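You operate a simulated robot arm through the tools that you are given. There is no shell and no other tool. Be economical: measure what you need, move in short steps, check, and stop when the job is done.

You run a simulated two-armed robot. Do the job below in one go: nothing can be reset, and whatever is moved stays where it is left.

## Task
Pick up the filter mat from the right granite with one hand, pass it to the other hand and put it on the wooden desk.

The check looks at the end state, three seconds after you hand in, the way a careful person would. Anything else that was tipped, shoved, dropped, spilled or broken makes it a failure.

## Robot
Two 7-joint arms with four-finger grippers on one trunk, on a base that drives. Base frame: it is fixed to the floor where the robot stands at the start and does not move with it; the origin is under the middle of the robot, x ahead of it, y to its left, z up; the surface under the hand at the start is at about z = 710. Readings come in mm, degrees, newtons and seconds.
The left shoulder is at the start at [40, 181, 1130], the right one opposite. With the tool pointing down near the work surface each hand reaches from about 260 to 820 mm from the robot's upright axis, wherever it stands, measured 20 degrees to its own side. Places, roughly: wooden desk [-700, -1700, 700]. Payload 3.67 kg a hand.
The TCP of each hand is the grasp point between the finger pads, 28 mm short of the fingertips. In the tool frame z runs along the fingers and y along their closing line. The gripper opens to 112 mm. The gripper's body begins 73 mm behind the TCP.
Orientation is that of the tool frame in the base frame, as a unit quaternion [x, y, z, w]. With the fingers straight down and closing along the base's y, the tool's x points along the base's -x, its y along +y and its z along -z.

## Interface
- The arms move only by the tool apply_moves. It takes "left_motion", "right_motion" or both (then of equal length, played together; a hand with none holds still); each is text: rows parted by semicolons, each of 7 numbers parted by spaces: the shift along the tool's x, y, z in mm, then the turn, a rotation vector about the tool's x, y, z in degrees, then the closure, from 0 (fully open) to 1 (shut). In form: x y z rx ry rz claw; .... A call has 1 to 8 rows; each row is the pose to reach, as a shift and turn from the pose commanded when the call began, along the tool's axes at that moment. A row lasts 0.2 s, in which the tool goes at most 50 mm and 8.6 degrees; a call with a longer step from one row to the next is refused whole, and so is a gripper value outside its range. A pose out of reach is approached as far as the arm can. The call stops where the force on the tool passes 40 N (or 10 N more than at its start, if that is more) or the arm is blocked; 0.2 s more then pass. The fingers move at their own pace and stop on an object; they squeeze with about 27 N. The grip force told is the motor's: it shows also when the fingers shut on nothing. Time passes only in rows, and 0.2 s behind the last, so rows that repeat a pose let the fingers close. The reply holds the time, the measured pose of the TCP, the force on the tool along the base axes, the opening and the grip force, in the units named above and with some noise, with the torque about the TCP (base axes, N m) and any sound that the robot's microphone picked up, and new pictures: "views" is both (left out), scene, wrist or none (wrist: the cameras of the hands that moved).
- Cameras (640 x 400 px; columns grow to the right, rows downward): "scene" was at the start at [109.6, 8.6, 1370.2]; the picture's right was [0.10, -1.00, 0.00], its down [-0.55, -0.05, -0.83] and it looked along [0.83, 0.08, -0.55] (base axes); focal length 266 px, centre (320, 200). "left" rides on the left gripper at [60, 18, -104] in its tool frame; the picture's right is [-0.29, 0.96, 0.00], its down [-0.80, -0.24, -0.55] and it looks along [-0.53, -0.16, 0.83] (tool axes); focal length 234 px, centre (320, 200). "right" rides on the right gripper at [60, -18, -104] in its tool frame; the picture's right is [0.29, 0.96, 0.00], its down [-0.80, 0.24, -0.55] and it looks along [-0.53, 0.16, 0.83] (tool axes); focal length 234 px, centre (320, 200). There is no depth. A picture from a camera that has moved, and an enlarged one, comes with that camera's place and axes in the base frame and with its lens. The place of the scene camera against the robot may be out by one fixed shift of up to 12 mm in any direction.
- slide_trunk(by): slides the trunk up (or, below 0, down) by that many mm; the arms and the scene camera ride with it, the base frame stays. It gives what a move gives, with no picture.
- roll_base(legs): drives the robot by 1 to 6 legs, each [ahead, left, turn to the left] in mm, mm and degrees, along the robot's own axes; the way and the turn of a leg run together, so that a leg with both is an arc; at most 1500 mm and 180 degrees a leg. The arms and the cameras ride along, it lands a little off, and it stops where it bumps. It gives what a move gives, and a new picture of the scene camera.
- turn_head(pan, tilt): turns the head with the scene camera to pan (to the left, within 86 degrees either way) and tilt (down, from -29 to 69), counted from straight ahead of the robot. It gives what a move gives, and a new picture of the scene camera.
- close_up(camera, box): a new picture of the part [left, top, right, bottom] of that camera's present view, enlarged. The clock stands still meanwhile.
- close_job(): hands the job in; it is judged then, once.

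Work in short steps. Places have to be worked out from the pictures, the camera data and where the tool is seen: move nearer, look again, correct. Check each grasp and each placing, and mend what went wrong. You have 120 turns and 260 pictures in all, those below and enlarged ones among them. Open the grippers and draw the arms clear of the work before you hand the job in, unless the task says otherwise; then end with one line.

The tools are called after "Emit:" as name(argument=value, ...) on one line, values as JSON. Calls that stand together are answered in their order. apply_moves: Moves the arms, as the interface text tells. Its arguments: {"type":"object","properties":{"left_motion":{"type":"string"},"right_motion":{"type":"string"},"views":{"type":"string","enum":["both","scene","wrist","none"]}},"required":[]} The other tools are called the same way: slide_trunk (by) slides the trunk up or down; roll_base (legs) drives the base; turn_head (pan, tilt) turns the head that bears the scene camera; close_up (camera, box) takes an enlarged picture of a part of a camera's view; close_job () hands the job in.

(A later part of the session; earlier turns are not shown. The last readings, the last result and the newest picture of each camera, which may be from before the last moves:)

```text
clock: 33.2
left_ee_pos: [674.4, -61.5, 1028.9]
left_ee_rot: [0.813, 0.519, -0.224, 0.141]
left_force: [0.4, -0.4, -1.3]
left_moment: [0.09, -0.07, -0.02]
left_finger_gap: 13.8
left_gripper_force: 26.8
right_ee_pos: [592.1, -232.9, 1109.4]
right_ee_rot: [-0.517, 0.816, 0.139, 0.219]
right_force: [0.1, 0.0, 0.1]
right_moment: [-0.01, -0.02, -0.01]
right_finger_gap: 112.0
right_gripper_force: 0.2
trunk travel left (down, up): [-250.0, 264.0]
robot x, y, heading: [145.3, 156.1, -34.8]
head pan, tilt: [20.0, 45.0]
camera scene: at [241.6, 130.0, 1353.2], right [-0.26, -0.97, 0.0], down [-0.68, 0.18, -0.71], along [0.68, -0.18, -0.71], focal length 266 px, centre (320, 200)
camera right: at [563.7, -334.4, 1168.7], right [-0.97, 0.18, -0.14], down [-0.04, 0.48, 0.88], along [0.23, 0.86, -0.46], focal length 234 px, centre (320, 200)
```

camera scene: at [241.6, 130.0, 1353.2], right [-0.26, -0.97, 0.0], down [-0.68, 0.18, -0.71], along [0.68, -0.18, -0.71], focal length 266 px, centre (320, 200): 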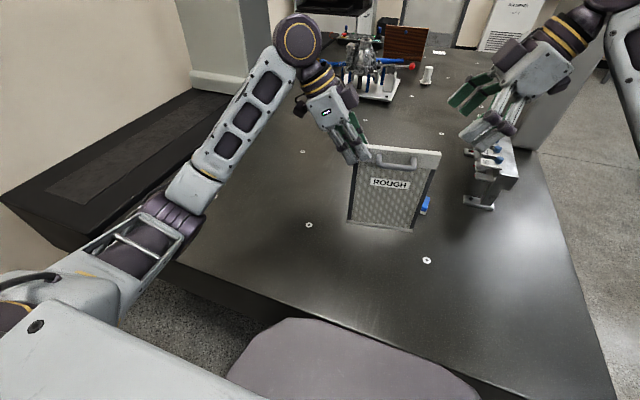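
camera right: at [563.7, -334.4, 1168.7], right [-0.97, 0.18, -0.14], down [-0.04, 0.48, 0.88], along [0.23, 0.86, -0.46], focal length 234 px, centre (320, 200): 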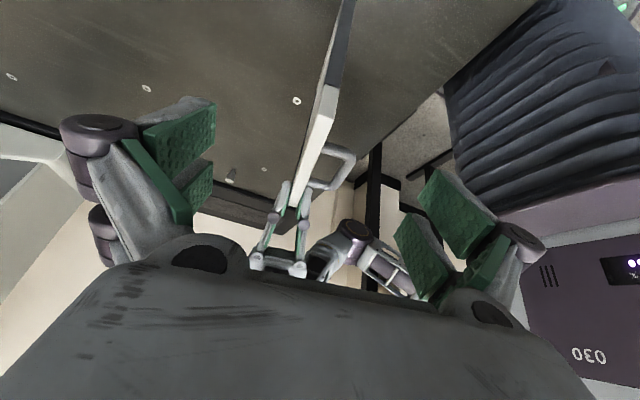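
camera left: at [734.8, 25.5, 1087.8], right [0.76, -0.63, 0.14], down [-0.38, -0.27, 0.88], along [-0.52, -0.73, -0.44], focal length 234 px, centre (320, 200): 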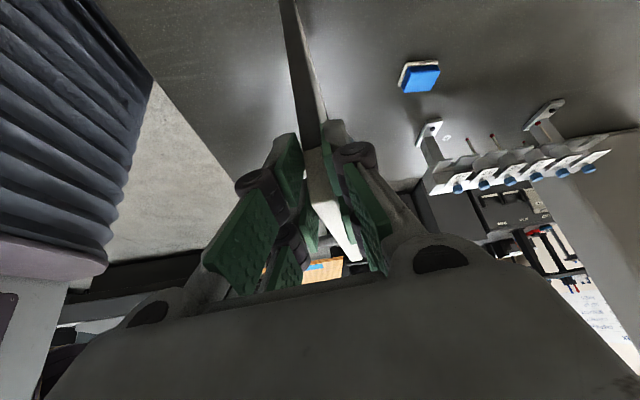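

The panel's right end appears about 64 mm ahead along the tool and 22 mm to its x side. I go part way and check.

Emit:
apply_moves(right_motion="8 -2 17 0 0 0 0; 19 -3 34 0 0 0 0; 19 -3 50 0 0 0 0; 19 -3 50 0 0 0 0", views="wrist")

Emit:
close_up(camera="scene", box=[320, 80, 520, 240])

```text
clock: 34.2
left_ee_pos: [674.8, -61.7, 1029.2]
left_ee_rot: [0.813, 0.518, -0.225, 0.14]
left_force: [-0.1, 0.2, -1.7]
left_moment: [0.09, -0.08, -0.02]
left_finger_gap: 13.6
left_gripper_force: 27.3
right_ee_pos: [599.1, -226.9, 1057.0]
right_ee_rot: [-0.517, 0.816, 0.139, 0.218]
right_force: [-1.0, -0.7, 0.6]
right_moment: [-0.01, -0.03, -0.03]
right_finger_gap: 112.0
right_gripper_force: 0.0
trunk travel left (down, up): [-250.0, 264.0]
robot x, y, heading: [147.2, 165.8, -35.0]
head pan, tilt: [20.0, 45.0]
camera right: at [570.3, -327.5, 1116.4], right [-0.97, 0.18, -0.14], down [-0.04, 0.48, 0.88], along [0.23, 0.86, -0.46], focal length 234 px, centre (320, 200)
```

right: 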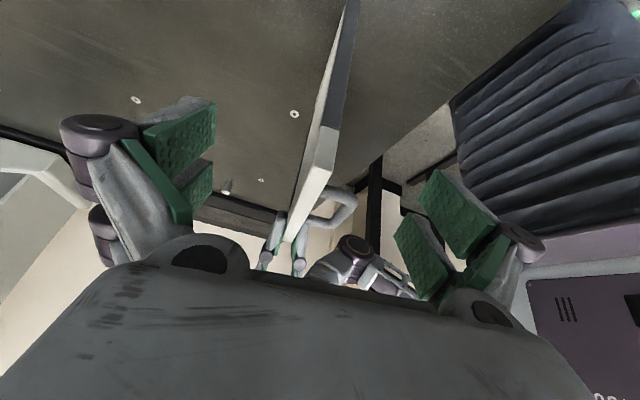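

```text
2.50 times, centred on (420, 160) of scene
camera zoom: at [242.1, 130.3, 1353.2], right [-0.26, -0.97, 0.0], down [-0.68, 0.18, -0.71], along [0.68, -0.18, -0.71], focal length 666 px, centre (70, 300)
```

zoom: 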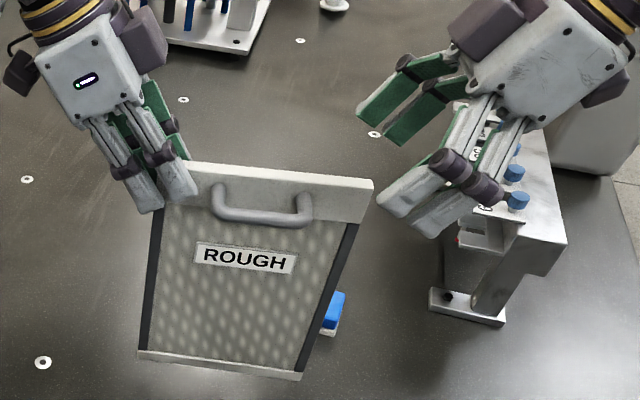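

Right end triangulates to (601,-216,1036). I move in the remaining 42 mm and close.

Emit:
apply_moves(right_motion="-1 2 15 0 0 0 0; -2 3 30 0 0 0 0; -2 3 42 0 0 0 0; -2 3 42 0 0 0 0.3; -2 3 42 0 0 0 0.5; -2 3 42 0 0 0 0.5; -2 3 42 0 0 0 0.5", views="wrist")

Emit:
close_up(camera="scene", box=[320, 80, 520, 240])

```text
clock: 35.8
left_ee_pos: [675.4, -60.2, 1028.5]
left_ee_rot: [0.813, 0.518, -0.225, 0.141]
left_force: [0.6, 0.0, -1.3]
left_moment: [0.13, -0.05, 0.0]
left_finger_gap: 13.9
left_gripper_force: 26.5
right_ee_pos: [606.1, -204.0, 1020.9]
right_ee_rot: [-0.517, 0.816, 0.138, 0.218]
right_force: [-0.5, 0.0, -0.6]
right_moment: [0.04, 0.01, 0.01]
right_finger_gap: 56.0
right_gripper_force: 0.1
trunk travel left (down, up): [-250.0, 264.0]
robot x, y, heading: [141.8, 163.0, -35.1]
head pan, tilt: [20.0, 45.0]
camera right: at [578.0, -305.5, 1081.0], right [-0.97, 0.18, -0.14], down [-0.04, 0.48, 0.88], along [0.23, 0.86, -0.46], focal length 234 px, centre (320, 200)
```

right: 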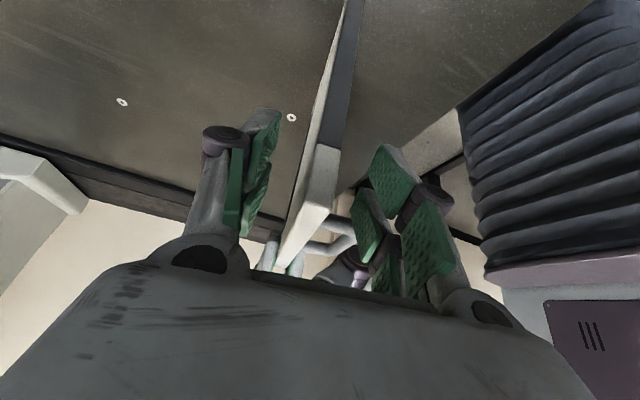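

```text
2.50 times, centred on (420, 160) of scene
camera zoom: at [242.4, 130.6, 1353.1], right [-0.26, -0.97, 0.0], down [-0.68, 0.18, -0.71], along [0.68, -0.18, -0.71], focal length 666 px, centre (70, 300)
```

zoom: 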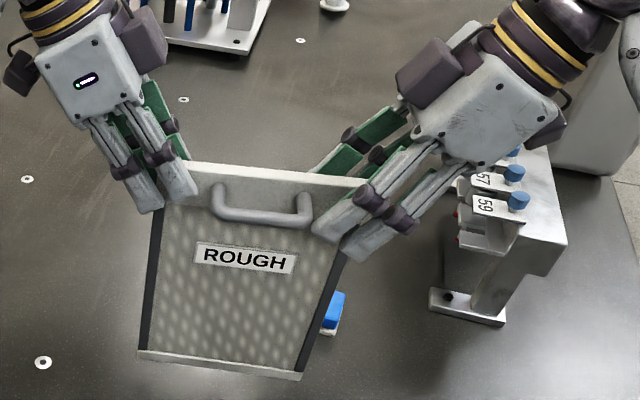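

The front finger is close to the handle; I shift 7 mm outward and slightly up, then close.

Emit:
apply_moves(right_motion="5 0 -8 0 0 0 0.5; 5 0 -8 0 0 0 0.65; 5 0 -8 0 0 0 0.8; 5 0 -8 0 0 0 1; 5 0 -8 0 0 0 1; 5 0 -8 0 0 0 1", views="wrist")

Emit:
close_up(camera="scene", box=[320, 80, 520, 240])

```text
clock: 37.2
left_ee_pos: [674.6, -60.3, 1028.4]
left_ee_rot: [0.813, 0.519, -0.224, 0.14]
left_force: [-4.5, 1.1, -1.7]
left_moment: [-0.1, -0.01, -0.3]
left_finger_gap: 13.9
left_gripper_force: 26.7
right_ee_pos: [602.1, -213.4, 1024.8]
right_ee_rot: [-0.516, 0.817, 0.138, 0.219]
right_force: [5.2, -1.9, -0.2]
right_moment: [0.23, 0.03, -0.62]
right_finger_gap: 13.8
right_gripper_force: 26.9
trunk travel left (down, up): [-250.0, 264.0]
robot x, y, heading: [148.8, 163.8, -34.7]
head pan, tilt: [20.0, 45.0]
camera right: at [574.5, -313.5, 1085.3], right [-0.97, 0.18, -0.14], down [-0.04, 0.48, 0.88], along [0.23, 0.86, -0.46], focal length 234 px, centre (320, 200)
```

right: 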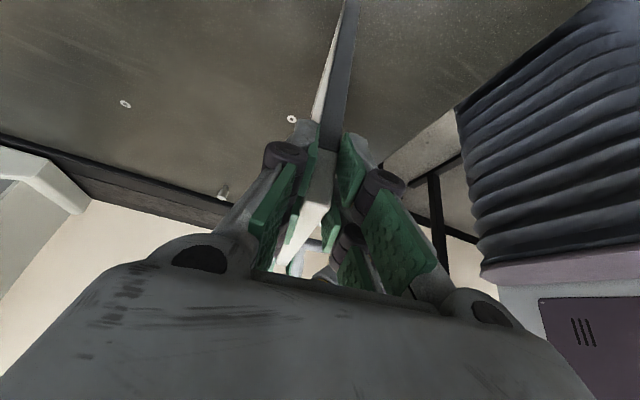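

```text
2.50 times, centred on (420, 160) of scene
camera zoom: at [242.4, 130.5, 1353.1], right [-0.26, -0.97, 0.0], down [-0.68, 0.18, -0.71], along [0.68, -0.18, -0.71], focal length 666 px, centre (70, 300)
```

zoom: 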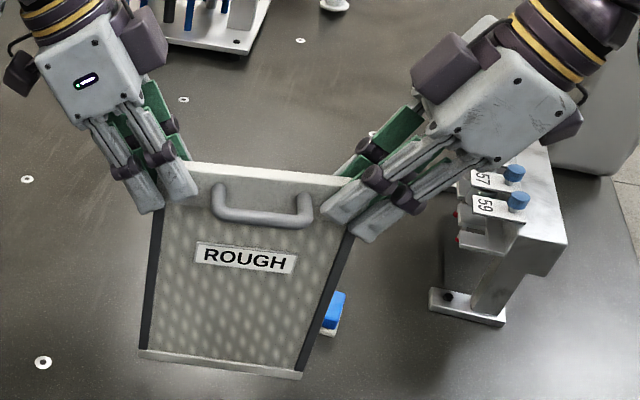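

The right hand has the same firm grip (13.8 mm, 27 N). Now the left opens and withdraws along its tool axis.

Emit:
apply_moves(left_motion="0 0 0 0 0 0 0.6; 0 0 0 0 0 0 0.3; 0 0 0 0 0 0 0; 0 0 -20 0 0 0 0; 0 0 -50 0 0 0 0; 0 0 -90 0 0 0 0; 0 0 -120 0 0 0 0")

Emit:
close_up(camera="scene", box=[320, 80, 520, 240])

```text
clock: 38.8
left_ee_pos: [700.8, -4.8, 1133.1]
left_ee_rot: [0.813, 0.518, -0.225, 0.14]
left_force: [-0.7, 0.3, 0.3]
left_moment: [0.0, 0.01, 0.02]
left_finger_gap: 112.1
left_gripper_force: 0.1
right_ee_pos: [602.5, -211.5, 1026.4]
right_ee_rot: [-0.517, 0.816, 0.138, 0.218]
right_force: [0.2, 0.1, -0.3]
right_moment: [-0.13, 0.03, 0.04]
right_finger_gap: 13.7
right_gripper_force: 26.6
trunk travel left (down, up): [-250.0, 264.0]
robot x, y, heading: [151.6, 166.9, -35.1]
head pan, tilt: [20.0, 45.0]
camera scene: at [242.3, 131.0, 1353.2], right [-0.26, -0.97, 0.0], down [-0.68, 0.18, -0.71], along [0.68, -0.18, -0.71], focal length 266 px, centre (320, 200)
camera left: at [761.6, 82.2, 1191.8], right [0.76, -0.63, 0.14], down [-0.38, -0.27, 0.88], along [-0.52, -0.73, -0.44], focal length 234 px, centre (320, 200)
```

scene: 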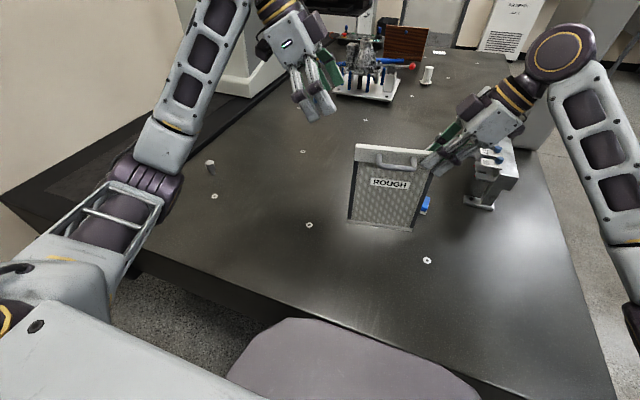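
left: 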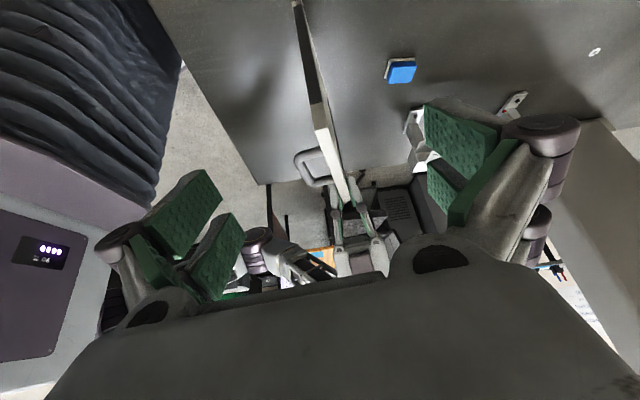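

```text
2.50 times, centred on (420, 160) of scene
camera zoom: at [242.3, 131.0, 1353.2], right [-0.26, -0.97, 0.0], down [-0.68, 0.18, -0.71], along [0.68, -0.18, -0.71], focal length 666 px, centre (70, 300)
```

zoom: 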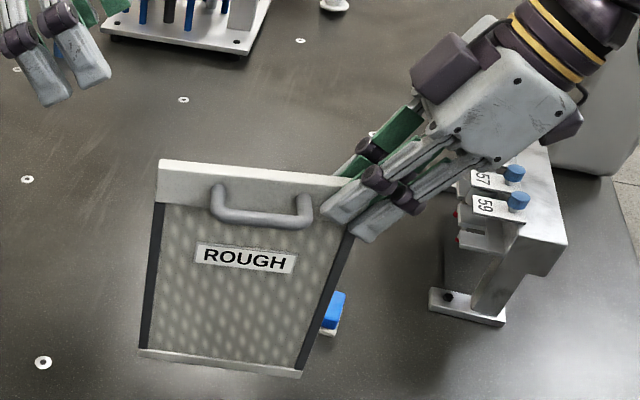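

Handover succeeded: the right hand alone holds the panel. I pull the right hand nearer and higher for the ride, then look to the right for the way to the desk.

Emit:
apply_moves(right_motion="8 30 -18 0 0 0 1; 16 62 -37 0 0 0 1; 24 92 -55 0 0 0 1; 31 123 -73 0 0 0 1; 38 150 -92 0 0 0 1; 38 150 -92 0 0 0 1", views="none")

Emit:
roll_base(legs=[[-80, 0, 0], [0, -300, 0]])

Emit:
turn_head(pan=-70, tilt=30)

```text
clock: 40.2
left_ee_pos: [701.7, -5.0, 1133.1]
left_ee_rot: [0.813, 0.518, -0.225, 0.141]
left_force: [-0.3, 0.2, -0.3]
left_moment: [0.01, -0.01, -0.02]
left_finger_gap: 111.6
left_gripper_force: 0.1
right_ee_pos: [433.4, -219.1, 1085.8]
right_ee_rot: [-0.517, 0.816, 0.139, 0.218]
right_force: [1.2, -1.1, -1.3]
right_moment: [-0.15, 0.07, -0.03]
right_finger_gap: 13.8
right_gripper_force: 26.6
trunk travel left (down, up): [-250.0, 264.0]
robot x, y, heading: [143.0, 163.9, -34.9]
head pan, tilt: [20.0, 45.0]
```

```text
clock: 43.0
left_ee_pos: [465.0, -204.4, 1134.1]
left_ee_rot: [0.814, 0.518, -0.224, 0.14]
left_force: [-0.1, -0.1, 0.8]
left_moment: [0.0, -0.01, -0.03]
left_finger_gap: 112.0
left_gripper_force: 0.0
right_ee_pos: [197.5, -417.4, 1086.6]
right_ee_rot: [-0.517, 0.816, 0.139, 0.219]
right_force: [-0.5, 0.1, -1.2]
right_moment: [-0.13, 0.01, -0.05]
right_finger_gap: 13.7
right_gripper_force: 26.9
trunk travel left (down, up): [-250.0, 264.0]
robot x, y, heading: [-89.9, -36.4, -35.2]
head pan, tilt: [20.0, 45.0]
camera scene: at [5.9, -68.4, 1353.2], right [-0.26, -0.97, 0.0], down [-0.68, 0.18, -0.71], along [0.68, -0.18, -0.71], focal length 266 px, centre (320, 200)
```

scene: 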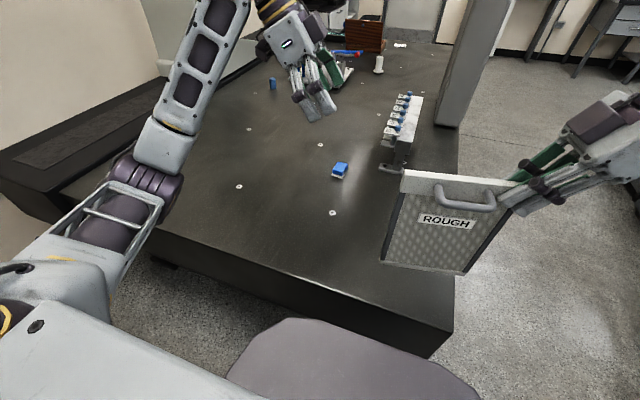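

```text
clock: 44.6
left_ee_pos: [465.3, -202.9, 1133.3]
left_ee_rot: [0.813, 0.518, -0.225, 0.14]
left_force: [0.3, 0.8, -0.4]
left_moment: [-0.01, 0.02, -0.02]
left_finger_gap: 111.9
left_gripper_force: 0.1
right_ee_pos: [197.6, -417.8, 1087.1]
right_ee_rot: [-0.517, 0.816, 0.139, 0.219]
right_force: [0.7, 0.2, -1.1]
right_moment: [-0.14, 0.05, -0.05]
right_finger_gap: 13.7
right_gripper_force: 26.8
trunk travel left (down, up): [-250.0, 264.0]
robot x, y, heading: [-89.0, -35.1, -35.0]
head pan, tilt: [-70.0, 30.0]
camera scene: at [-95.6, -134.2, 1375.8], right [-0.97, 0.26, 0.0], down [0.13, 0.48, -0.87], along [-0.22, -0.84, -0.5], focal length 266 px, centre (320, 200)
```

scene: 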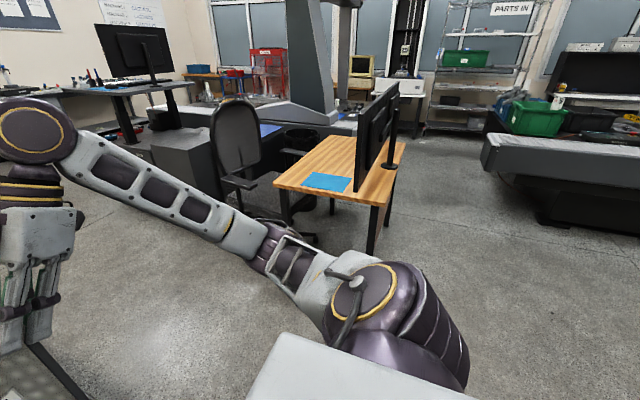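

Path is clear on the right. The desk's near-left wooden strip beside the blue mat is my placing area. I go round the granite's corner: first sideways, then turn to face the desk (heading about -128).

Emit:
roll_base(legs=[[-49, -297, 0], [0, 0, -93]])

Emit:
turn_head(pan=0, tilt=30)

```text
clock: 51.0
left_ee_pos: [-495.9, -797.6, 1134.1]
left_ee_rot: [0.936, -0.231, -0.256, -0.065]
left_force: [0.5, -0.3, -0.4]
left_moment: [-0.03, 0.01, -0.01]
left_finger_gap: 111.9
left_gripper_force: 0.1
right_ee_pos: [-697.7, -517.8, 1086.4]
right_ee_rot: [0.234, 0.937, -0.063, 0.251]
right_force: [0.1, -0.5, -1.9]
right_moment: [0.03, 0.09, -0.01]
right_finger_gap: 13.8
right_gripper_force: 27.0
trunk travel left (down, up): [-250.0, 264.0]
robot x, y, heading: [-300.3, -250.0, -128.0]
head pan, tilt: [-70.0, 30.0]
camera scene: at [-399.3, -239.6, 1375.8], right [0.3, 0.95, 0.0], down [0.48, -0.15, -0.87], along [-0.82, 0.26, -0.5], focal length 266 px, centre (320, 200)
```

scene: 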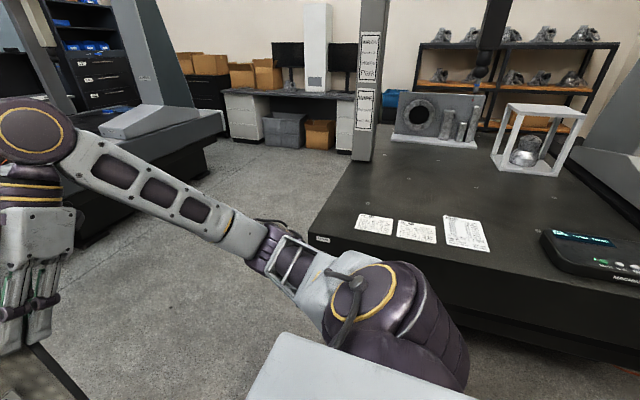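

```text
clock: 52.4
left_ee_pos: [-496.0, -796.9, 1133.4]
left_ee_rot: [0.936, -0.23, -0.257, -0.066]
left_force: [-0.8, 1.2, 0.0]
left_moment: [-0.02, 0.01, 0.04]
left_finger_gap: 112.0
left_gripper_force: 0.0
right_ee_pos: [-697.0, -519.4, 1087.5]
right_ee_rot: [0.234, 0.937, -0.063, 0.252]
right_force: [-0.1, -0.1, -1.7]
right_moment: [0.02, 0.12, -0.01]
right_finger_gap: 13.8
right_gripper_force: 26.9
trunk travel left (down, up): [-250.0, 264.0]
robot x, y, heading: [-301.8, -249.7, -127.7]
head pan, tilt: [0.0, 30.0]
camera scene: at [-368.4, -338.7, 1375.8], right [-0.79, 0.61, 0.0], down [0.31, 0.4, -0.87], along [-0.53, -0.68, -0.5], focal length 266 px, centre (320, 200)
```

scene: 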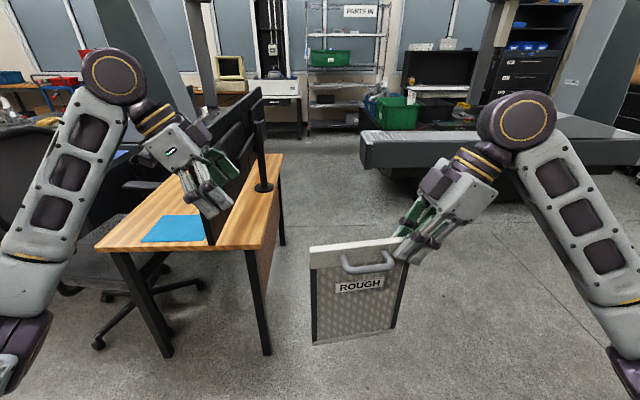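

The desk is square ahead-left. Its right-hand strip (behind the monitor) looks like a possible spot too. I tuck the left arm back first and then enlarge the desk.

Emit:
apply_moves(left_motion="12 -34 -7 0 0 0 0; 25 -69 -14 0 0 0 0; 37 -103 -21 0 0 0 0; 50 -138 -29 0 0 0 0; 62 -172 -36 0 0 0 0; 75 -207 -44 0 0 0 0; 75 -207 -44 0 0 0 0", views="scene")

Emit:
close_up(camera="scene", box=[80, 70, 320, 270])

```text
clock: 54.0
left_ee_pos: [-324.0, -656.1, 1133.1]
left_ee_rot: [0.936, -0.231, -0.257, -0.066]
left_force: [-0.1, 0.0, -0.4]
left_moment: [0.01, -0.01, -0.03]
left_finger_gap: 112.0
left_gripper_force: 0.0
right_ee_pos: [-697.6, -518.9, 1085.3]
right_ee_rot: [0.234, 0.937, -0.062, 0.251]
right_force: [0.2, -0.1, -1.5]
right_moment: [0.11, 0.09, -0.03]
right_finger_gap: 13.9
right_gripper_force: 27.6
trunk travel left (down, up): [-250.0, 264.0]
robot x, y, heading: [-300.9, -248.3, -127.7]
head pan, tilt: [0.0, 30.0]
camera scene: at [-369.4, -339.3, 1375.7], right [-0.79, 0.61, 0.0], down [0.31, 0.4, -0.87], along [-0.53, -0.68, -0.5], focal length 266 px, centre (320, 200)
```

scene: 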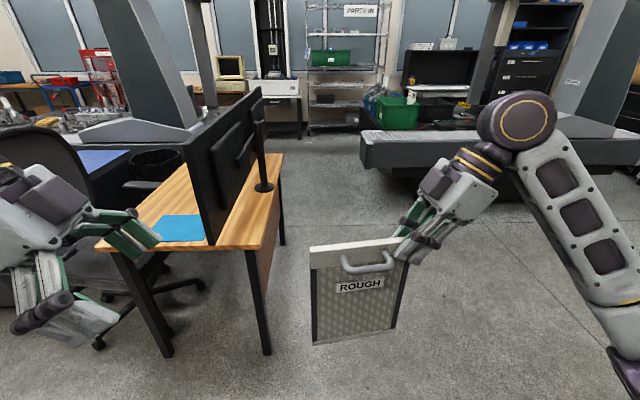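

```text
2.00 times, centred on (200, 170) of scene
camera zoom: at [-369.4, -339.3, 1375.7], right [-0.79, 0.61, 0.0], down [0.31, 0.4, -0.87], along [-0.53, -0.68, -0.5], focal length 533 px, centre (560, 260)
```

zoom: 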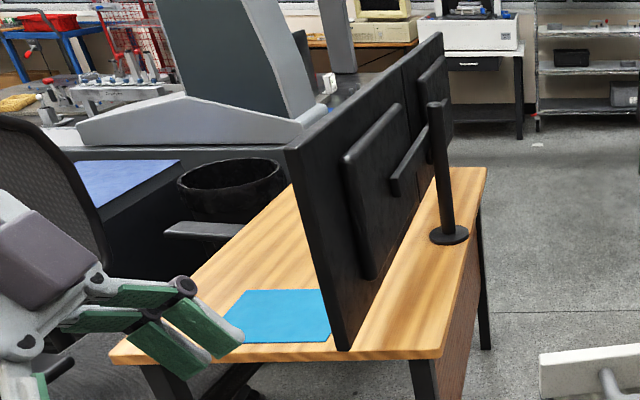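

The monitor sits right at the near end of the right strip, so the left wooden strip (beside the mat) is roomier. I drive ahead 280, then left 880, staying clear of granite and monitor.

Emit:
roll_base(legs=[[280, 0, 0], [0, 500, 0]])

Emit:
turn_head(pan=20, tilt=40)

```text
clock: 58.4
left_ee_pos: [-125.9, -1163.8, 1133.5]
left_ee_rot: [0.935, -0.234, -0.257, -0.066]
left_force: [0.6, -1.2, 0.7]
left_moment: [-0.02, 0.06, 0.0]
left_finger_gap: 111.8
left_gripper_force: 0.1
right_ee_pos: [-502.4, -1021.9, 1086.6]
right_ee_rot: [0.237, 0.938, -0.059, 0.246]
right_force: [0.2, 2.2, -1.4]
right_moment: [0.07, 0.12, -0.03]
right_finger_gap: 13.8
right_gripper_force: 27.2
trunk travel left (down, up): [-250.0, 264.0]
robot x, y, heading: [-102.1, -756.5, -128.2]
head pan, tilt: [0.0, 30.0]
stopped in leg 2: the force on the tool passed its limit at 49 N (the readings are from after the stop); the commanded pose is now the measured one
camera scene: at [-169.6, -847.0, 1375.9], right [-0.79, 0.62, 0.0], down [0.31, 0.39, -0.87], along [-0.54, -0.68, -0.5], focal length 266 px, centre (320, 200)
```

scene: 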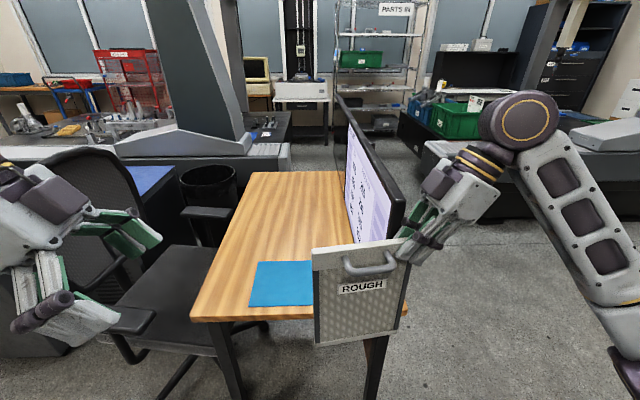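

```text
clock: 59.2
left_ee_pos: [-128.5, -1163.0, 1132.9]
left_ee_rot: [0.935, -0.235, -0.256, -0.067]
left_force: [0.3, -0.4, 0.2]
left_moment: [-0.01, 0.02, -0.01]
left_finger_gap: 112.0
left_gripper_force: 0.0
right_ee_pos: [-504.8, -1019.8, 1085.9]
right_ee_rot: [0.236, 0.938, -0.06, 0.247]
right_force: [0.3, 2.5, -1.7]
right_moment: [0.03, 0.13, -0.01]
right_finger_gap: 13.6
right_gripper_force: 27.2
trunk travel left (down, up): [-250.0, 264.0]
robot x, y, heading: [-107.2, -757.8, -128.4]
head pan, tilt: [20.0, 40.0]
camera scene: at [-142.5, -856.1, 1360.5], right [-0.95, 0.31, 0.0], down [0.2, 0.61, -0.77], along [-0.24, -0.73, -0.64], focal length 266 px, centre (320, 200)
```

scene: 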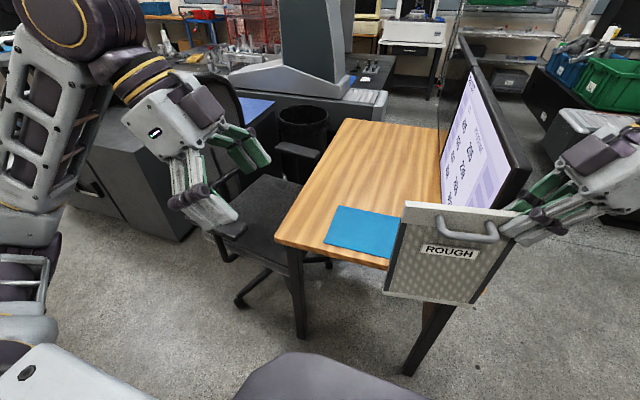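

The right hand touched the monitor's near end, which overhangs more than I judged. I back off to the right at once, then rearward.

Emit:
roll_base(legs=[[0, -80, 0]])

Emit:
close_up(camera="scene", box=[270, 30, 590, 310])

```text
clock: 60.3
left_ee_pos: [-192.5, -1112.4, 1132.8]
left_ee_rot: [0.935, -0.234, -0.256, -0.067]
left_force: [-0.2, 0.3, 0.3]
left_moment: [0.01, -0.05, -0.01]
left_finger_gap: 112.1
left_gripper_force: 0.0
right_ee_pos: [-566.9, -971.5, 1085.4]
right_ee_rot: [0.237, 0.937, -0.06, 0.248]
right_force: [-0.5, 0.4, -1.9]
right_moment: [0.02, 0.1, 0.01]
right_finger_gap: 13.6
right_gripper_force: 26.6
trunk travel left (down, up): [-250.0, 264.0]
robot x, y, heading: [-167.2, -708.8, -128.3]
head pan, tilt: [20.0, 40.0]
camera scene: at [-206.1, -806.4, 1360.5], right [-0.95, 0.31, 0.0], down [0.2, 0.61, -0.77], along [-0.24, -0.73, -0.64], focal length 266 px, centre (320, 200)
```

scene: 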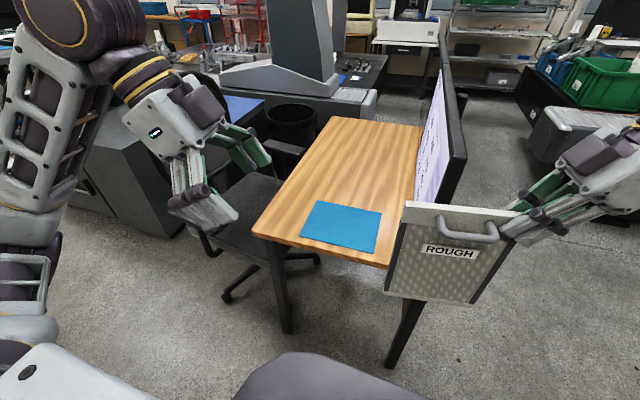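

```text
1.43 times, centred on (430, 170) of scene
camera zoom: at [-206.1, -806.4, 1360.5], right [-0.95, 0.31, 0.0], down [0.2, 0.61, -0.77], along [-0.24, -0.73, -0.64], focal length 381 px, centre (163, 243)
```

zoom: 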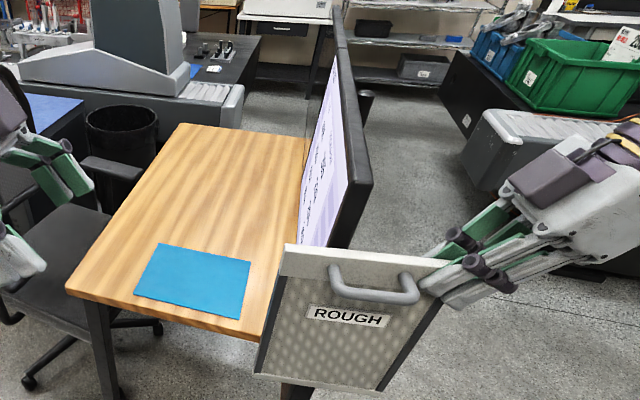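

The monitor still stands upright. I retract the right hand by 80 mm and the base by 40 mm to get plenty of clearance before sliding left again.

Emit:
apply_moves(right_motion="-4 26 2 0 0 0 1; -8 53 5 0 0 0 1; -12 79 7 0 0 0 1; -12 79 7 0 0 0 1", views="none")

Emit:
roll_base(legs=[[-40, 0, 0]])

Emit:
turn_head(pan=0, tilt=35)

```text
clock: 61.3
left_ee_pos: [-191.0, -1114.5, 1132.1]
left_ee_rot: [0.936, -0.234, -0.256, -0.067]
left_force: [0.0, -0.1, -1.2]
left_moment: [0.04, -0.03, -0.01]
left_finger_gap: 111.8
left_gripper_force: 0.1
right_ee_pos: [-516.4, -910.6, 1085.5]
right_ee_rot: [0.237, 0.937, -0.059, 0.248]
right_force: [-0.7, -0.3, -1.8]
right_moment: [0.09, 0.09, 0.04]
right_finger_gap: 13.8
right_gripper_force: 27.3
trunk travel left (down, up): [-250.0, 264.0]
robot x, y, heading: [-166.8, -711.9, -128.3]
head pan, tilt: [20.0, 40.0]
```

```text
clock: 62.2
left_ee_pos: [-166.5, -1082.8, 1134.0]
left_ee_rot: [0.935, -0.234, -0.257, -0.067]
left_force: [1.0, -0.4, 0.2]
left_moment: [-0.04, 0.04, 0.02]
left_finger_gap: 112.1
left_gripper_force: 0.1
right_ee_pos: [-493.0, -879.2, 1085.8]
right_ee_rot: [0.238, 0.937, -0.061, 0.247]
right_force: [0.1, 0.5, -0.9]
right_moment: [0.02, 0.13, 0.02]
right_finger_gap: 13.8
right_gripper_force: 27.1
trunk travel left (down, up): [-250.0, 264.0]
robot x, y, heading: [-139.5, -680.1, -128.3]
head pan, tilt: [20.0, 40.0]
camera scene: at [-180.6, -776.4, 1360.5], right [-0.95, 0.31, 0.0], down [0.2, 0.61, -0.77], along [-0.24, -0.73, -0.64], focal length 266 px, centre (320, 200)
```

scene: 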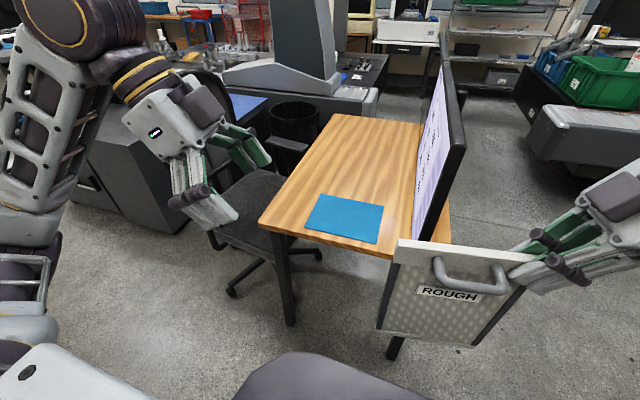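

```text
clock: 63.0
left_ee_pos: [-167.3, -1084.5, 1133.0]
left_ee_rot: [0.936, -0.234, -0.255, -0.067]
left_force: [0.4, 0.1, -0.9]
left_moment: [0.04, -0.01, -0.02]
left_finger_gap: 111.7
left_gripper_force: 0.0
right_ee_pos: [-493.3, -880.4, 1085.6]
right_ee_rot: [0.237, 0.938, -0.059, 0.248]
right_force: [0.3, -1.0, -2.0]
right_moment: [0.08, 0.13, 0.01]
right_finger_gap: 14.0
right_gripper_force: 27.6
trunk travel left (down, up): [-250.0, 264.0]
robot x, y, heading: [-144.2, -677.5, -128.4]
head pan, tilt: [0.0, 35.0]
camera scene: at [-209.2, -766.0, 1367.9], right [-0.79, 0.62, 0.0], down [0.35, 0.45, -0.82], along [-0.51, -0.64, -0.57], focal length 266 px, centre (320, 200)
```

scene: 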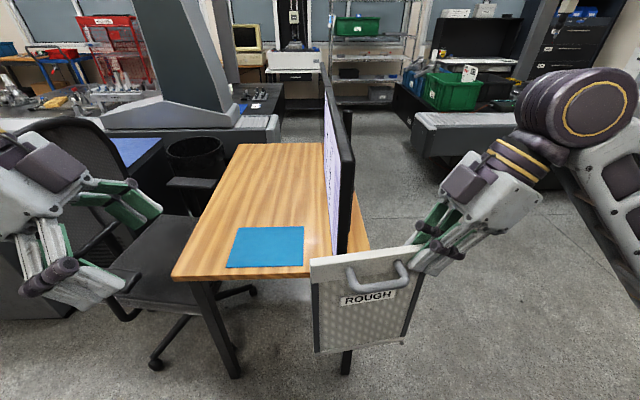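

The monitor's near end overhangs the desk toward me (at about 500 mm ahead of my axis now) and hasn't visibly shifted. I retract the hand 30 mm more, giving ~90 mm clearance, and slide left in two legs.

Emit:
apply_moves(right_motion="-2 15 1 0 0 0 1; -5 32 3 0 0 0 1; -5 32 3 0 0 0 1", views="none")

Emit:
roll_base(legs=[[0, 200, 0]])

```text
clock: 63.8
left_ee_pos: [-168.3, -1084.0, 1132.7]
left_ee_rot: [0.935, -0.234, -0.256, -0.067]
left_force: [0.0, -0.5, 0.1]
left_moment: [-0.04, -0.01, 0.02]
left_finger_gap: 112.0
left_gripper_force: 0.1
right_ee_pos: [-471.7, -854.1, 1085.6]
right_ee_rot: [0.238, 0.937, -0.06, 0.247]
right_force: [-0.4, 0.4, -1.0]
right_moment: [0.07, 0.11, 0.03]
right_finger_gap: 13.6
right_gripper_force: 26.9
trunk travel left (down, up): [-250.0, 264.0]
robot x, y, heading: [-144.8, -679.6, -128.2]
head pan, tilt: [0.0, 35.0]
```

```text
clock: 65.5
left_ee_pos: [-7.5, -1208.4, 1133.2]
left_ee_rot: [0.935, -0.234, -0.257, -0.067]
left_force: [0.3, 0.1, 0.2]
left_moment: [0.0, 0.01, 0.02]
left_finger_gap: 112.1
left_gripper_force: 0.0
right_ee_pos: [-313.5, -979.4, 1086.2]
right_ee_rot: [0.238, 0.938, -0.06, 0.247]
right_force: [-0.3, -0.8, -0.8]
right_moment: [0.07, 0.14, 0.01]
right_finger_gap: 13.9
right_gripper_force: 27.1
trunk travel left (down, up): [-250.0, 264.0]
robot x, y, heading: [18.3, -802.3, -128.0]
head pan, tilt: [0.0, 35.0]
camera scene: at [-49.4, -890.6, 1368.0], right [-0.79, 0.62, 0.0], down [0.35, 0.45, -0.82], along [-0.51, -0.64, -0.57], focal length 266 px, centre (320, 200)
```

scene: 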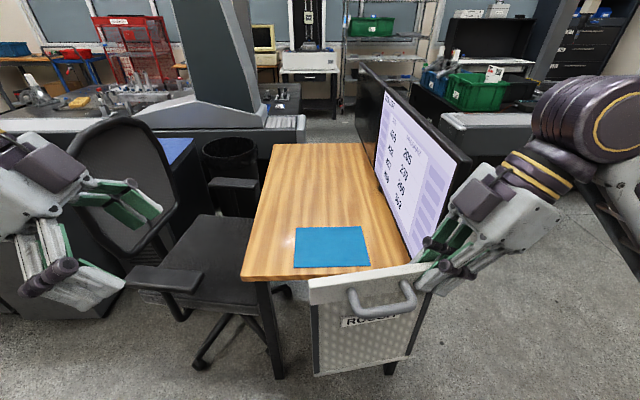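

Clear of the monitor. The wooden strip left of the mat is now about 160 mm to my left, starting 636 mm ahead. I slide another 170 mm left.

Emit:
roll_base(legs=[[0, 170, 0]])

Emit:
turn_head(pan=0, tilt=45)

```text
clock: 67.0
left_ee_pos: [125.2, -1314.1, 1132.2]
left_ee_rot: [0.935, -0.235, -0.256, -0.068]
left_force: [0.2, -0.2, 0.0]
left_moment: [0.01, 0.03, 0.01]
left_finger_gap: 112.0
left_gripper_force: 0.1
right_ee_pos: [-179.6, -1084.1, 1085.9]
right_ee_rot: [0.238, 0.937, -0.061, 0.247]
right_force: [0.1, 0.0, -1.4]
right_moment: [0.06, 0.16, -0.01]
right_finger_gap: 14.0
right_gripper_force: 27.1
trunk travel left (down, up): [-250.0, 264.0]
robot x, y, heading: [145.3, -908.0, -128.5]
head pan, tilt: [0.0, 35.0]
camera scene: at [84.5, -995.7, 1368.0], right [-0.79, 0.62, 0.0], down [0.35, 0.45, -0.82], along [-0.51, -0.64, -0.57], focal length 266 px, centre (320, 200)
```

scene: 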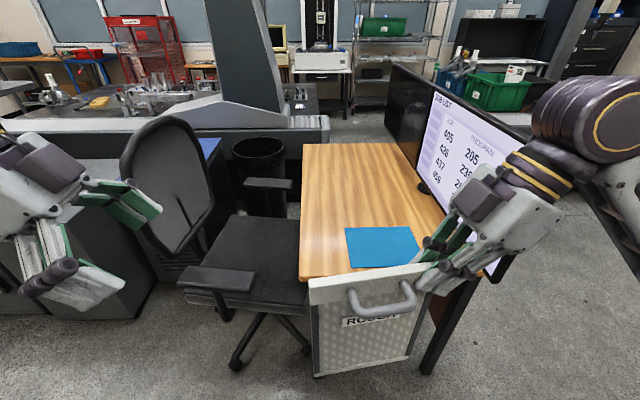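

```text
clock: 67.7
left_ee_pos: [125.9, -1312.9, 1132.9]
left_ee_rot: [0.935, -0.235, -0.256, -0.067]
left_force: [-0.1, -0.7, -0.6]
left_moment: [-0.03, 0.02, -0.01]
left_finger_gap: 112.2
left_gripper_force: 0.1
right_ee_pos: [-180.2, -1084.1, 1086.1]
right_ee_rot: [0.237, 0.937, -0.06, 0.248]
right_force: [0.3, -0.3, -1.6]
right_moment: [0.05, 0.09, -0.01]
right_finger_gap: 13.5
right_gripper_force: 27.2
trunk travel left (down, up): [-250.0, 264.0]
robot x, y, heading: [150.1, -907.5, -127.9]
head pan, tilt: [0.0, 45.0]
camera scene: at [87.8, -990.0, 1353.2], right [-0.79, 0.62, 0.0], down [0.44, 0.56, -0.71], along [-0.44, -0.56, -0.71], focal length 266 px, centre (320, 200)
```

scene: 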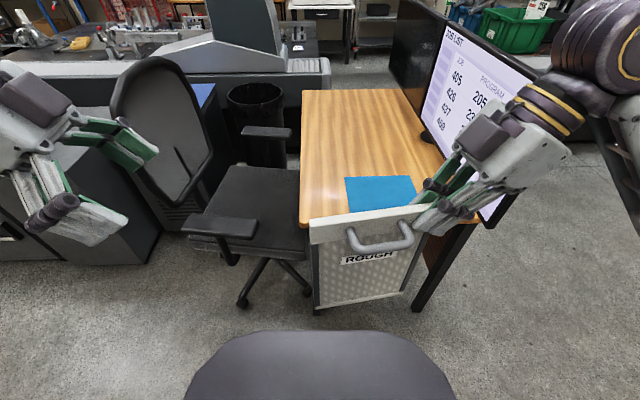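

The strip spans left -96..69 starting 636 mm ahead. I now rotate the right hand clockwise about the vertical so the panel points ahead, parallel to the desk's side.

Emit:
apply_moves(right_motion="0 0 0 4 0 7.1 1; 0 0 0 8.1 -0.1 14.2 1; 0 0 0 12.1 -0.1 21.3 1; 0 0 0 16.1 -0.2 28.4 1; 0 0 0 20.1 -0.2 35.5 1; 0 0 0 24.2 -0.2 42.5 1; 0 0 0 28.2 -0.3 49.6 1; 0 0 0 32.2 -0.3 56.7 1", views="scene")

Emit:
apply_moves(right_motion="0 0 0 4 0 7.1 1; 0 0 0 8.1 -0.1 14.2 1; 0 0 0 12.1 -0.1 21.3 1; 0 0 0 16.1 -0.2 28.4 1; 0 0 0 16.1 -0.2 28.4 1")

```text
clock: 69.5
left_ee_pos: [125.2, -1313.2, 1132.7]
left_ee_rot: [0.935, -0.235, -0.257, -0.068]
left_force: [0.8, -1.4, -0.4]
left_moment: [0.01, 0.03, 0.01]
left_finger_gap: 112.1
left_gripper_force: 0.0
right_ee_pos: [-193.5, -1111.3, 1105.5]
right_ee_rot: [0.707, 0.661, -0.184, 0.174]
right_force: [-0.4, -0.2, -2.1]
right_moment: [0.13, 0.0, 0.01]
right_finger_gap: 14.1
right_gripper_force: 27.2
right hand out of reach, approached as far as the arm can: row 5, 6, 7, 8
trunk travel left (down, up): [-250.0, 264.0]
robot x, y, heading: [148.7, -909.9, -127.8]
head pan, tilt: [0.0, 45.0]
camera scene: at [88.2, -990.5, 1353.1], right [-0.79, 0.62, 0.0], down [0.44, 0.56, -0.71], along [-0.44, -0.56, -0.71], focal length 266 px, centre (320, 200)
```

scene: 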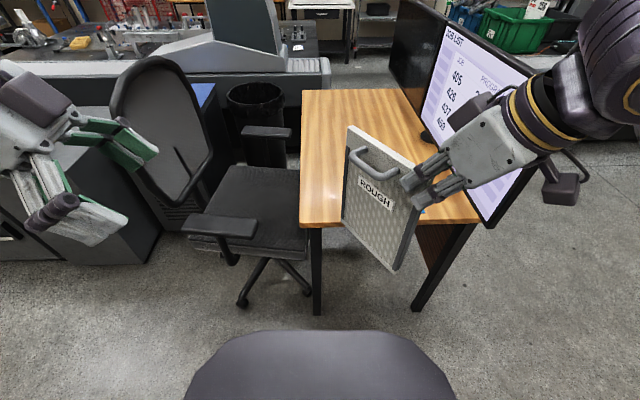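

```text
clock: 70.7
left_ee_pos: [123.9, -1313.1, 1133.0]
left_ee_rot: [0.935, -0.235, -0.256, -0.067]
left_force: [-0.7, -0.6, -0.5]
left_moment: [0.0, -0.04, 0.01]
left_finger_gap: 112.0
left_gripper_force: 0.0
right_ee_pos: [-193.1, -1111.3, 1107.5]
right_ee_rot: [0.863, 0.436, -0.227, 0.117]
right_force: [0.7, 0.2, -1.2]
right_moment: [0.11, -0.06, 0.01]
right_finger_gap: 14.1
right_gripper_force: 27.2
right hand out of reach, approached as far as the arm can: row 1, 2, 3
trunk travel left (down, up): [-250.0, 264.0]
robot x, y, heading: [149.3, -908.4, -128.1]
head pan, tilt: [0.0, 45.0]
camera scene: at [87.4, -989.9, 1353.1], right [-0.79, 0.62, 0.0], down [0.44, 0.56, -0.71], along [-0.44, -0.56, -0.71], focal length 266 px, centre (320, 200)
camera right: at [-147.3, -1016.5, 1166.8], right [0.92, -0.37, -0.14], down [-0.06, -0.48, 0.88], along [-0.39, -0.8, -0.46], focal length 234 px, centre (320, 200)
```

scene: 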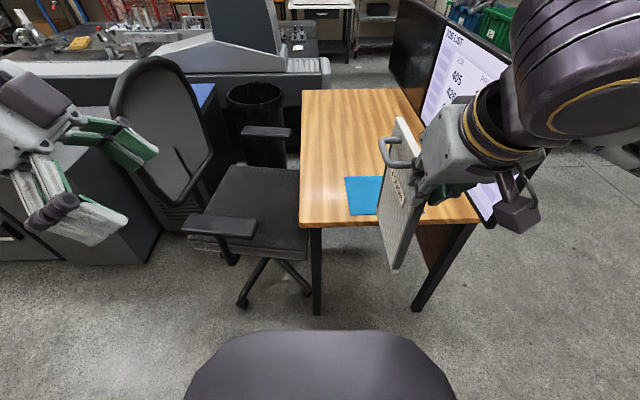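
right: 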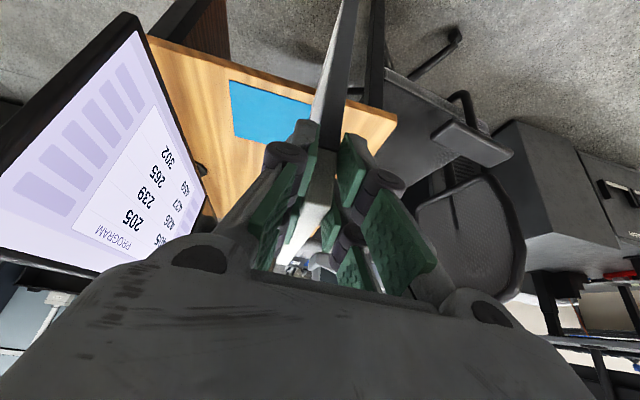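

The panel now points ahead, vertical (its plane normal is level). Before advancing I check where my right elbow is relative to the monitor.

Emit:
turn_head(pan=-45, tilt=40)

```text
clock: 71.8
left_ee_pos: [124.1, -1313.3, 1132.2]
left_ee_rot: [0.935, -0.236, -0.255, -0.068]
left_force: [0.6, 0.4, 0.0]
left_moment: [0.0, 0.02, -0.01]
left_finger_gap: 112.1
left_gripper_force: 0.0
right_ee_pos: [-194.1, -1111.1, 1106.6]
right_ee_rot: [0.863, 0.437, -0.227, 0.116]
right_force: [0.4, -0.3, -1.3]
right_moment: [0.07, -0.05, -0.02]
right_finger_gap: 14.2
right_gripper_force: 27.2
trunk travel left (down, up): [-250.0, 264.0]
robot x, y, heading: [151.2, -909.5, -128.5]
head pan, tilt: [-45.0, 40.0]
camera scene: at [53.7, -936.2, 1360.4], right [-0.12, 0.99, 0.0], down [0.64, 0.08, -0.77], along [-0.76, -0.09, -0.64], focal length 266 px, centre (320, 200)
```

scene: 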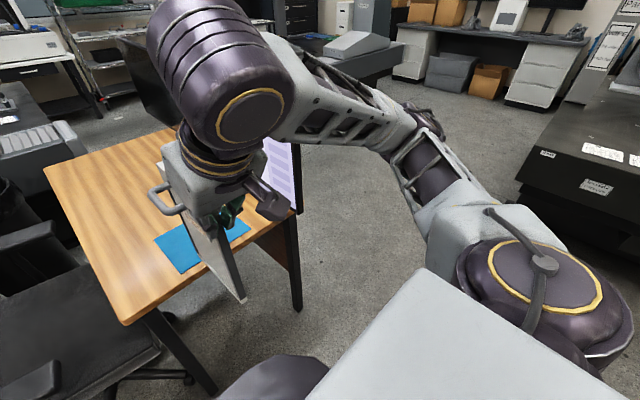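

The elbow is out to the right but behind the monitor's near edge. I extend the hand forward-left at constant height, which also draws the elbow inward.

Emit:
apply_moves(right_motion="-22 16 13 0 0 0 1; -44 31 25 0 0 0 1; -66 47 38 0 0 0 1; -88 62 50 0 0 0 1; -111 78 63 0 0 0 1; -133 94 76 0 0 0 1; -155 109 88 0 0 0 1; -177 125 101 0 0 0 1")

Emit:
turn_head(pan=0, tilt=45)

```text
clock: 73.6
left_ee_pos: [125.1, -1313.5, 1131.4]
left_ee_rot: [0.935, -0.234, -0.257, -0.067]
left_force: [-0.4, 0.2, -0.8]
left_moment: [0.04, 0.0, 0.03]
left_finger_gap: 112.0
left_gripper_force: 0.1
right_ee_pos: [-212.8, -1351.3, 1106.3]
right_ee_rot: [0.863, 0.437, -0.227, 0.115]
right_force: [0.0, -0.7, -1.8]
right_moment: [0.14, -0.08, 0.0]
right_finger_gap: 13.5
right_gripper_force: 27.1
trunk travel left (down, up): [-250.0, 264.0]
robot x, y, heading: [149.9, -908.4, -128.0]
head pan, tilt: [-45.0, 40.0]
camera scene: at [54.0, -937.4, 1360.4], right [-0.12, 0.99, 0.0], down [0.64, 0.08, -0.77], along [-0.76, -0.09, -0.64], focal length 266 px, centre (320, 200)
camera right: at [-166.2, -1256.5, 1166.3], right [0.92, -0.36, -0.14], down [-0.06, -0.48, 0.88], along [-0.39, -0.8, -0.46], focal length 234 px, centre (320, 200)
```

scene: 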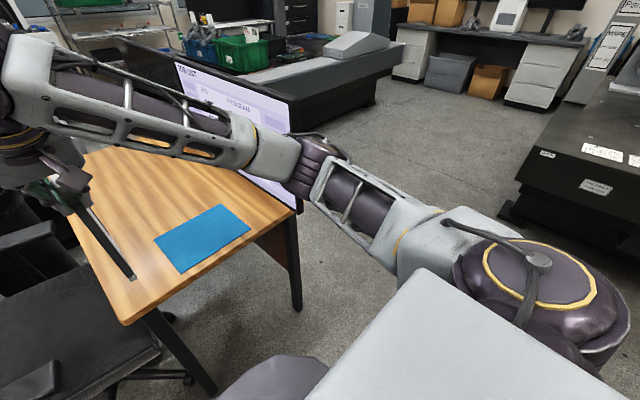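
right: 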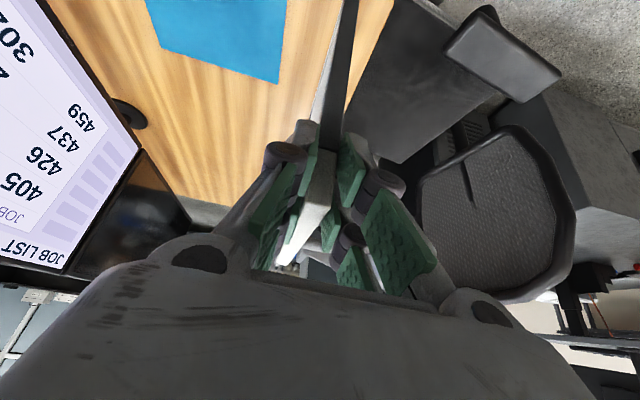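

```text
clock: 74.7
left_ee_pos: [124.3, -1315.1, 1133.7]
left_ee_rot: [0.935, -0.234, -0.256, -0.067]
left_force: [-0.2, 0.5, -1.2]
left_moment: [0.01, 0.03, 0.02]
left_finger_gap: 111.8
left_gripper_force: 0.0
right_ee_pos: [-212.7, -1349.9, 1106.5]
right_ee_rot: [0.862, 0.437, -0.227, 0.116]
right_force: [0.0, 0.0, -1.4]
right_moment: [0.11, -0.09, 0.01]
right_finger_gap: 13.9
right_gripper_force: 27.1
trunk travel left (down, up): [-250.0, 264.0]
robot x, y, heading: [153.0, -911.3, -128.2]
head pan, tilt: [0.0, 45.0]
camera scene: at [87.8, -989.9, 1353.2], right [-0.79, 0.62, 0.0], down [0.44, 0.56, -0.71], along [-0.44, -0.56, -0.71], focal length 266 px, centre (320, 200)
```

scene: 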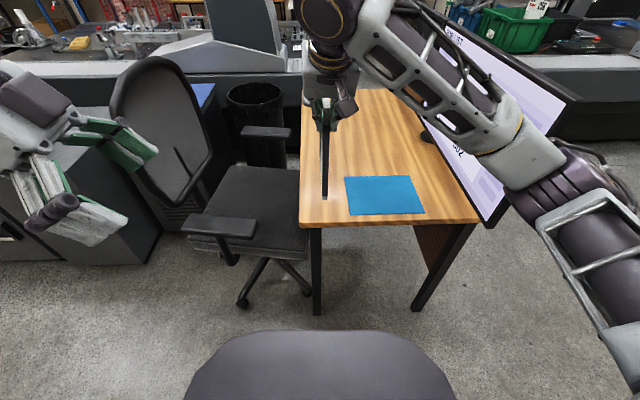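

The panel is over the wood strip, between the left edge and the mat. I move 90 mm further in and 60 mm down.

Emit:
apply_moves(right_motion="-12 -1 24 0 0 0 1; -24 -1 48 0 0 0 1; -37 -2 73 0 0 0 1; -49 -3 97 0 0 0 1; -49 -3 97 0 0 0 1")

Emit:
close_up(camera="scene", box=[240, 80, 440, 240])

```text
clock: 75.9
left_ee_pos: [125.3, -1313.5, 1133.3]
left_ee_rot: [0.935, -0.235, -0.256, -0.066]
left_force: [0.8, -0.1, -0.3]
left_moment: [-0.01, 0.03, 0.03]
left_finger_gap: 111.7
left_gripper_force: 0.1
right_ee_pos: [-268.6, -1421.0, 1047.0]
right_ee_rot: [0.862, 0.437, -0.228, 0.117]
right_force: [0.1, 0.6, -0.8]
right_moment: [0.08, -0.08, 0.01]
right_finger_gap: 13.7
right_gripper_force: 26.5
trunk travel left (down, up): [-250.0, 264.0]
robot x, y, heading: [150.2, -909.8, -128.2]
head pan, tilt: [0.0, 45.0]
camera scene: at [88.1, -989.5, 1353.2], right [-0.79, 0.62, 0.0], down [0.44, 0.56, -0.71], along [-0.44, -0.56, -0.71], focal length 266 px, centre (320, 200)
camera right: at [-222.3, -1325.4, 1107.5], right [0.92, -0.36, -0.14], down [-0.06, -0.48, 0.88], along [-0.39, -0.8, -0.46], focal length 234 px, centre (320, 200)
```

scene: 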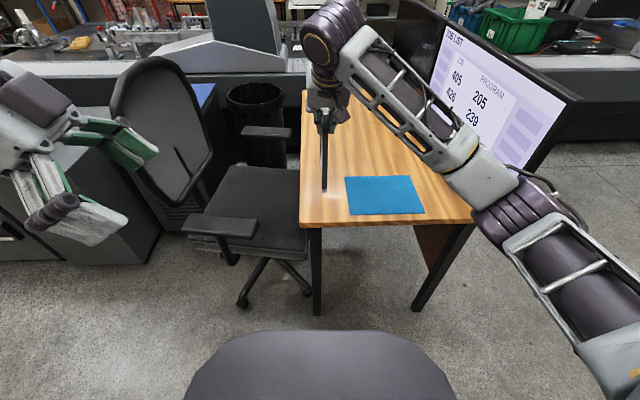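
right: 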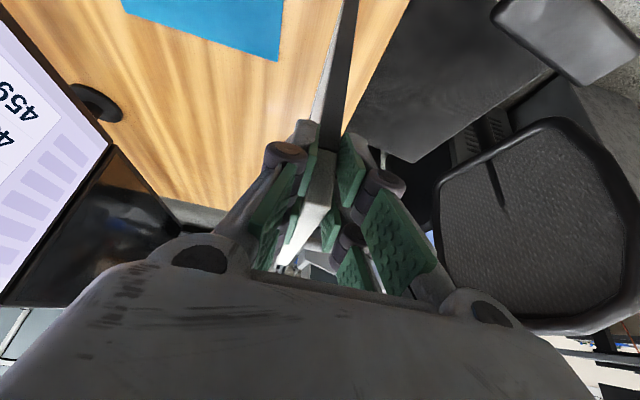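

```text
2.50 times, centred on (340, 160) of scene
camera zoom: at [88.1, -989.5, 1353.2], right [-0.79, 0.62, 0.0], down [0.44, 0.56, -0.71], along [-0.44, -0.56, -0.71], focal length 666 px, centre (270, 300)
```

zoom: 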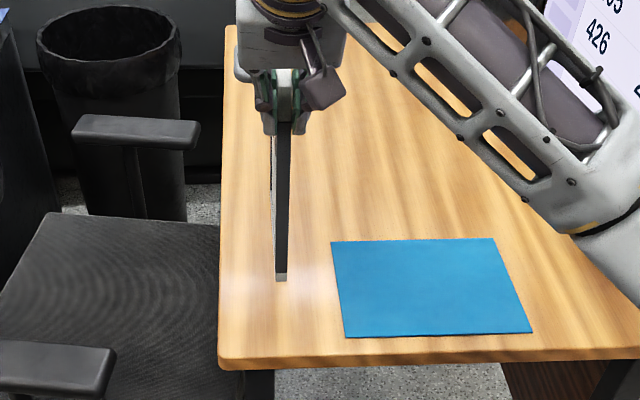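

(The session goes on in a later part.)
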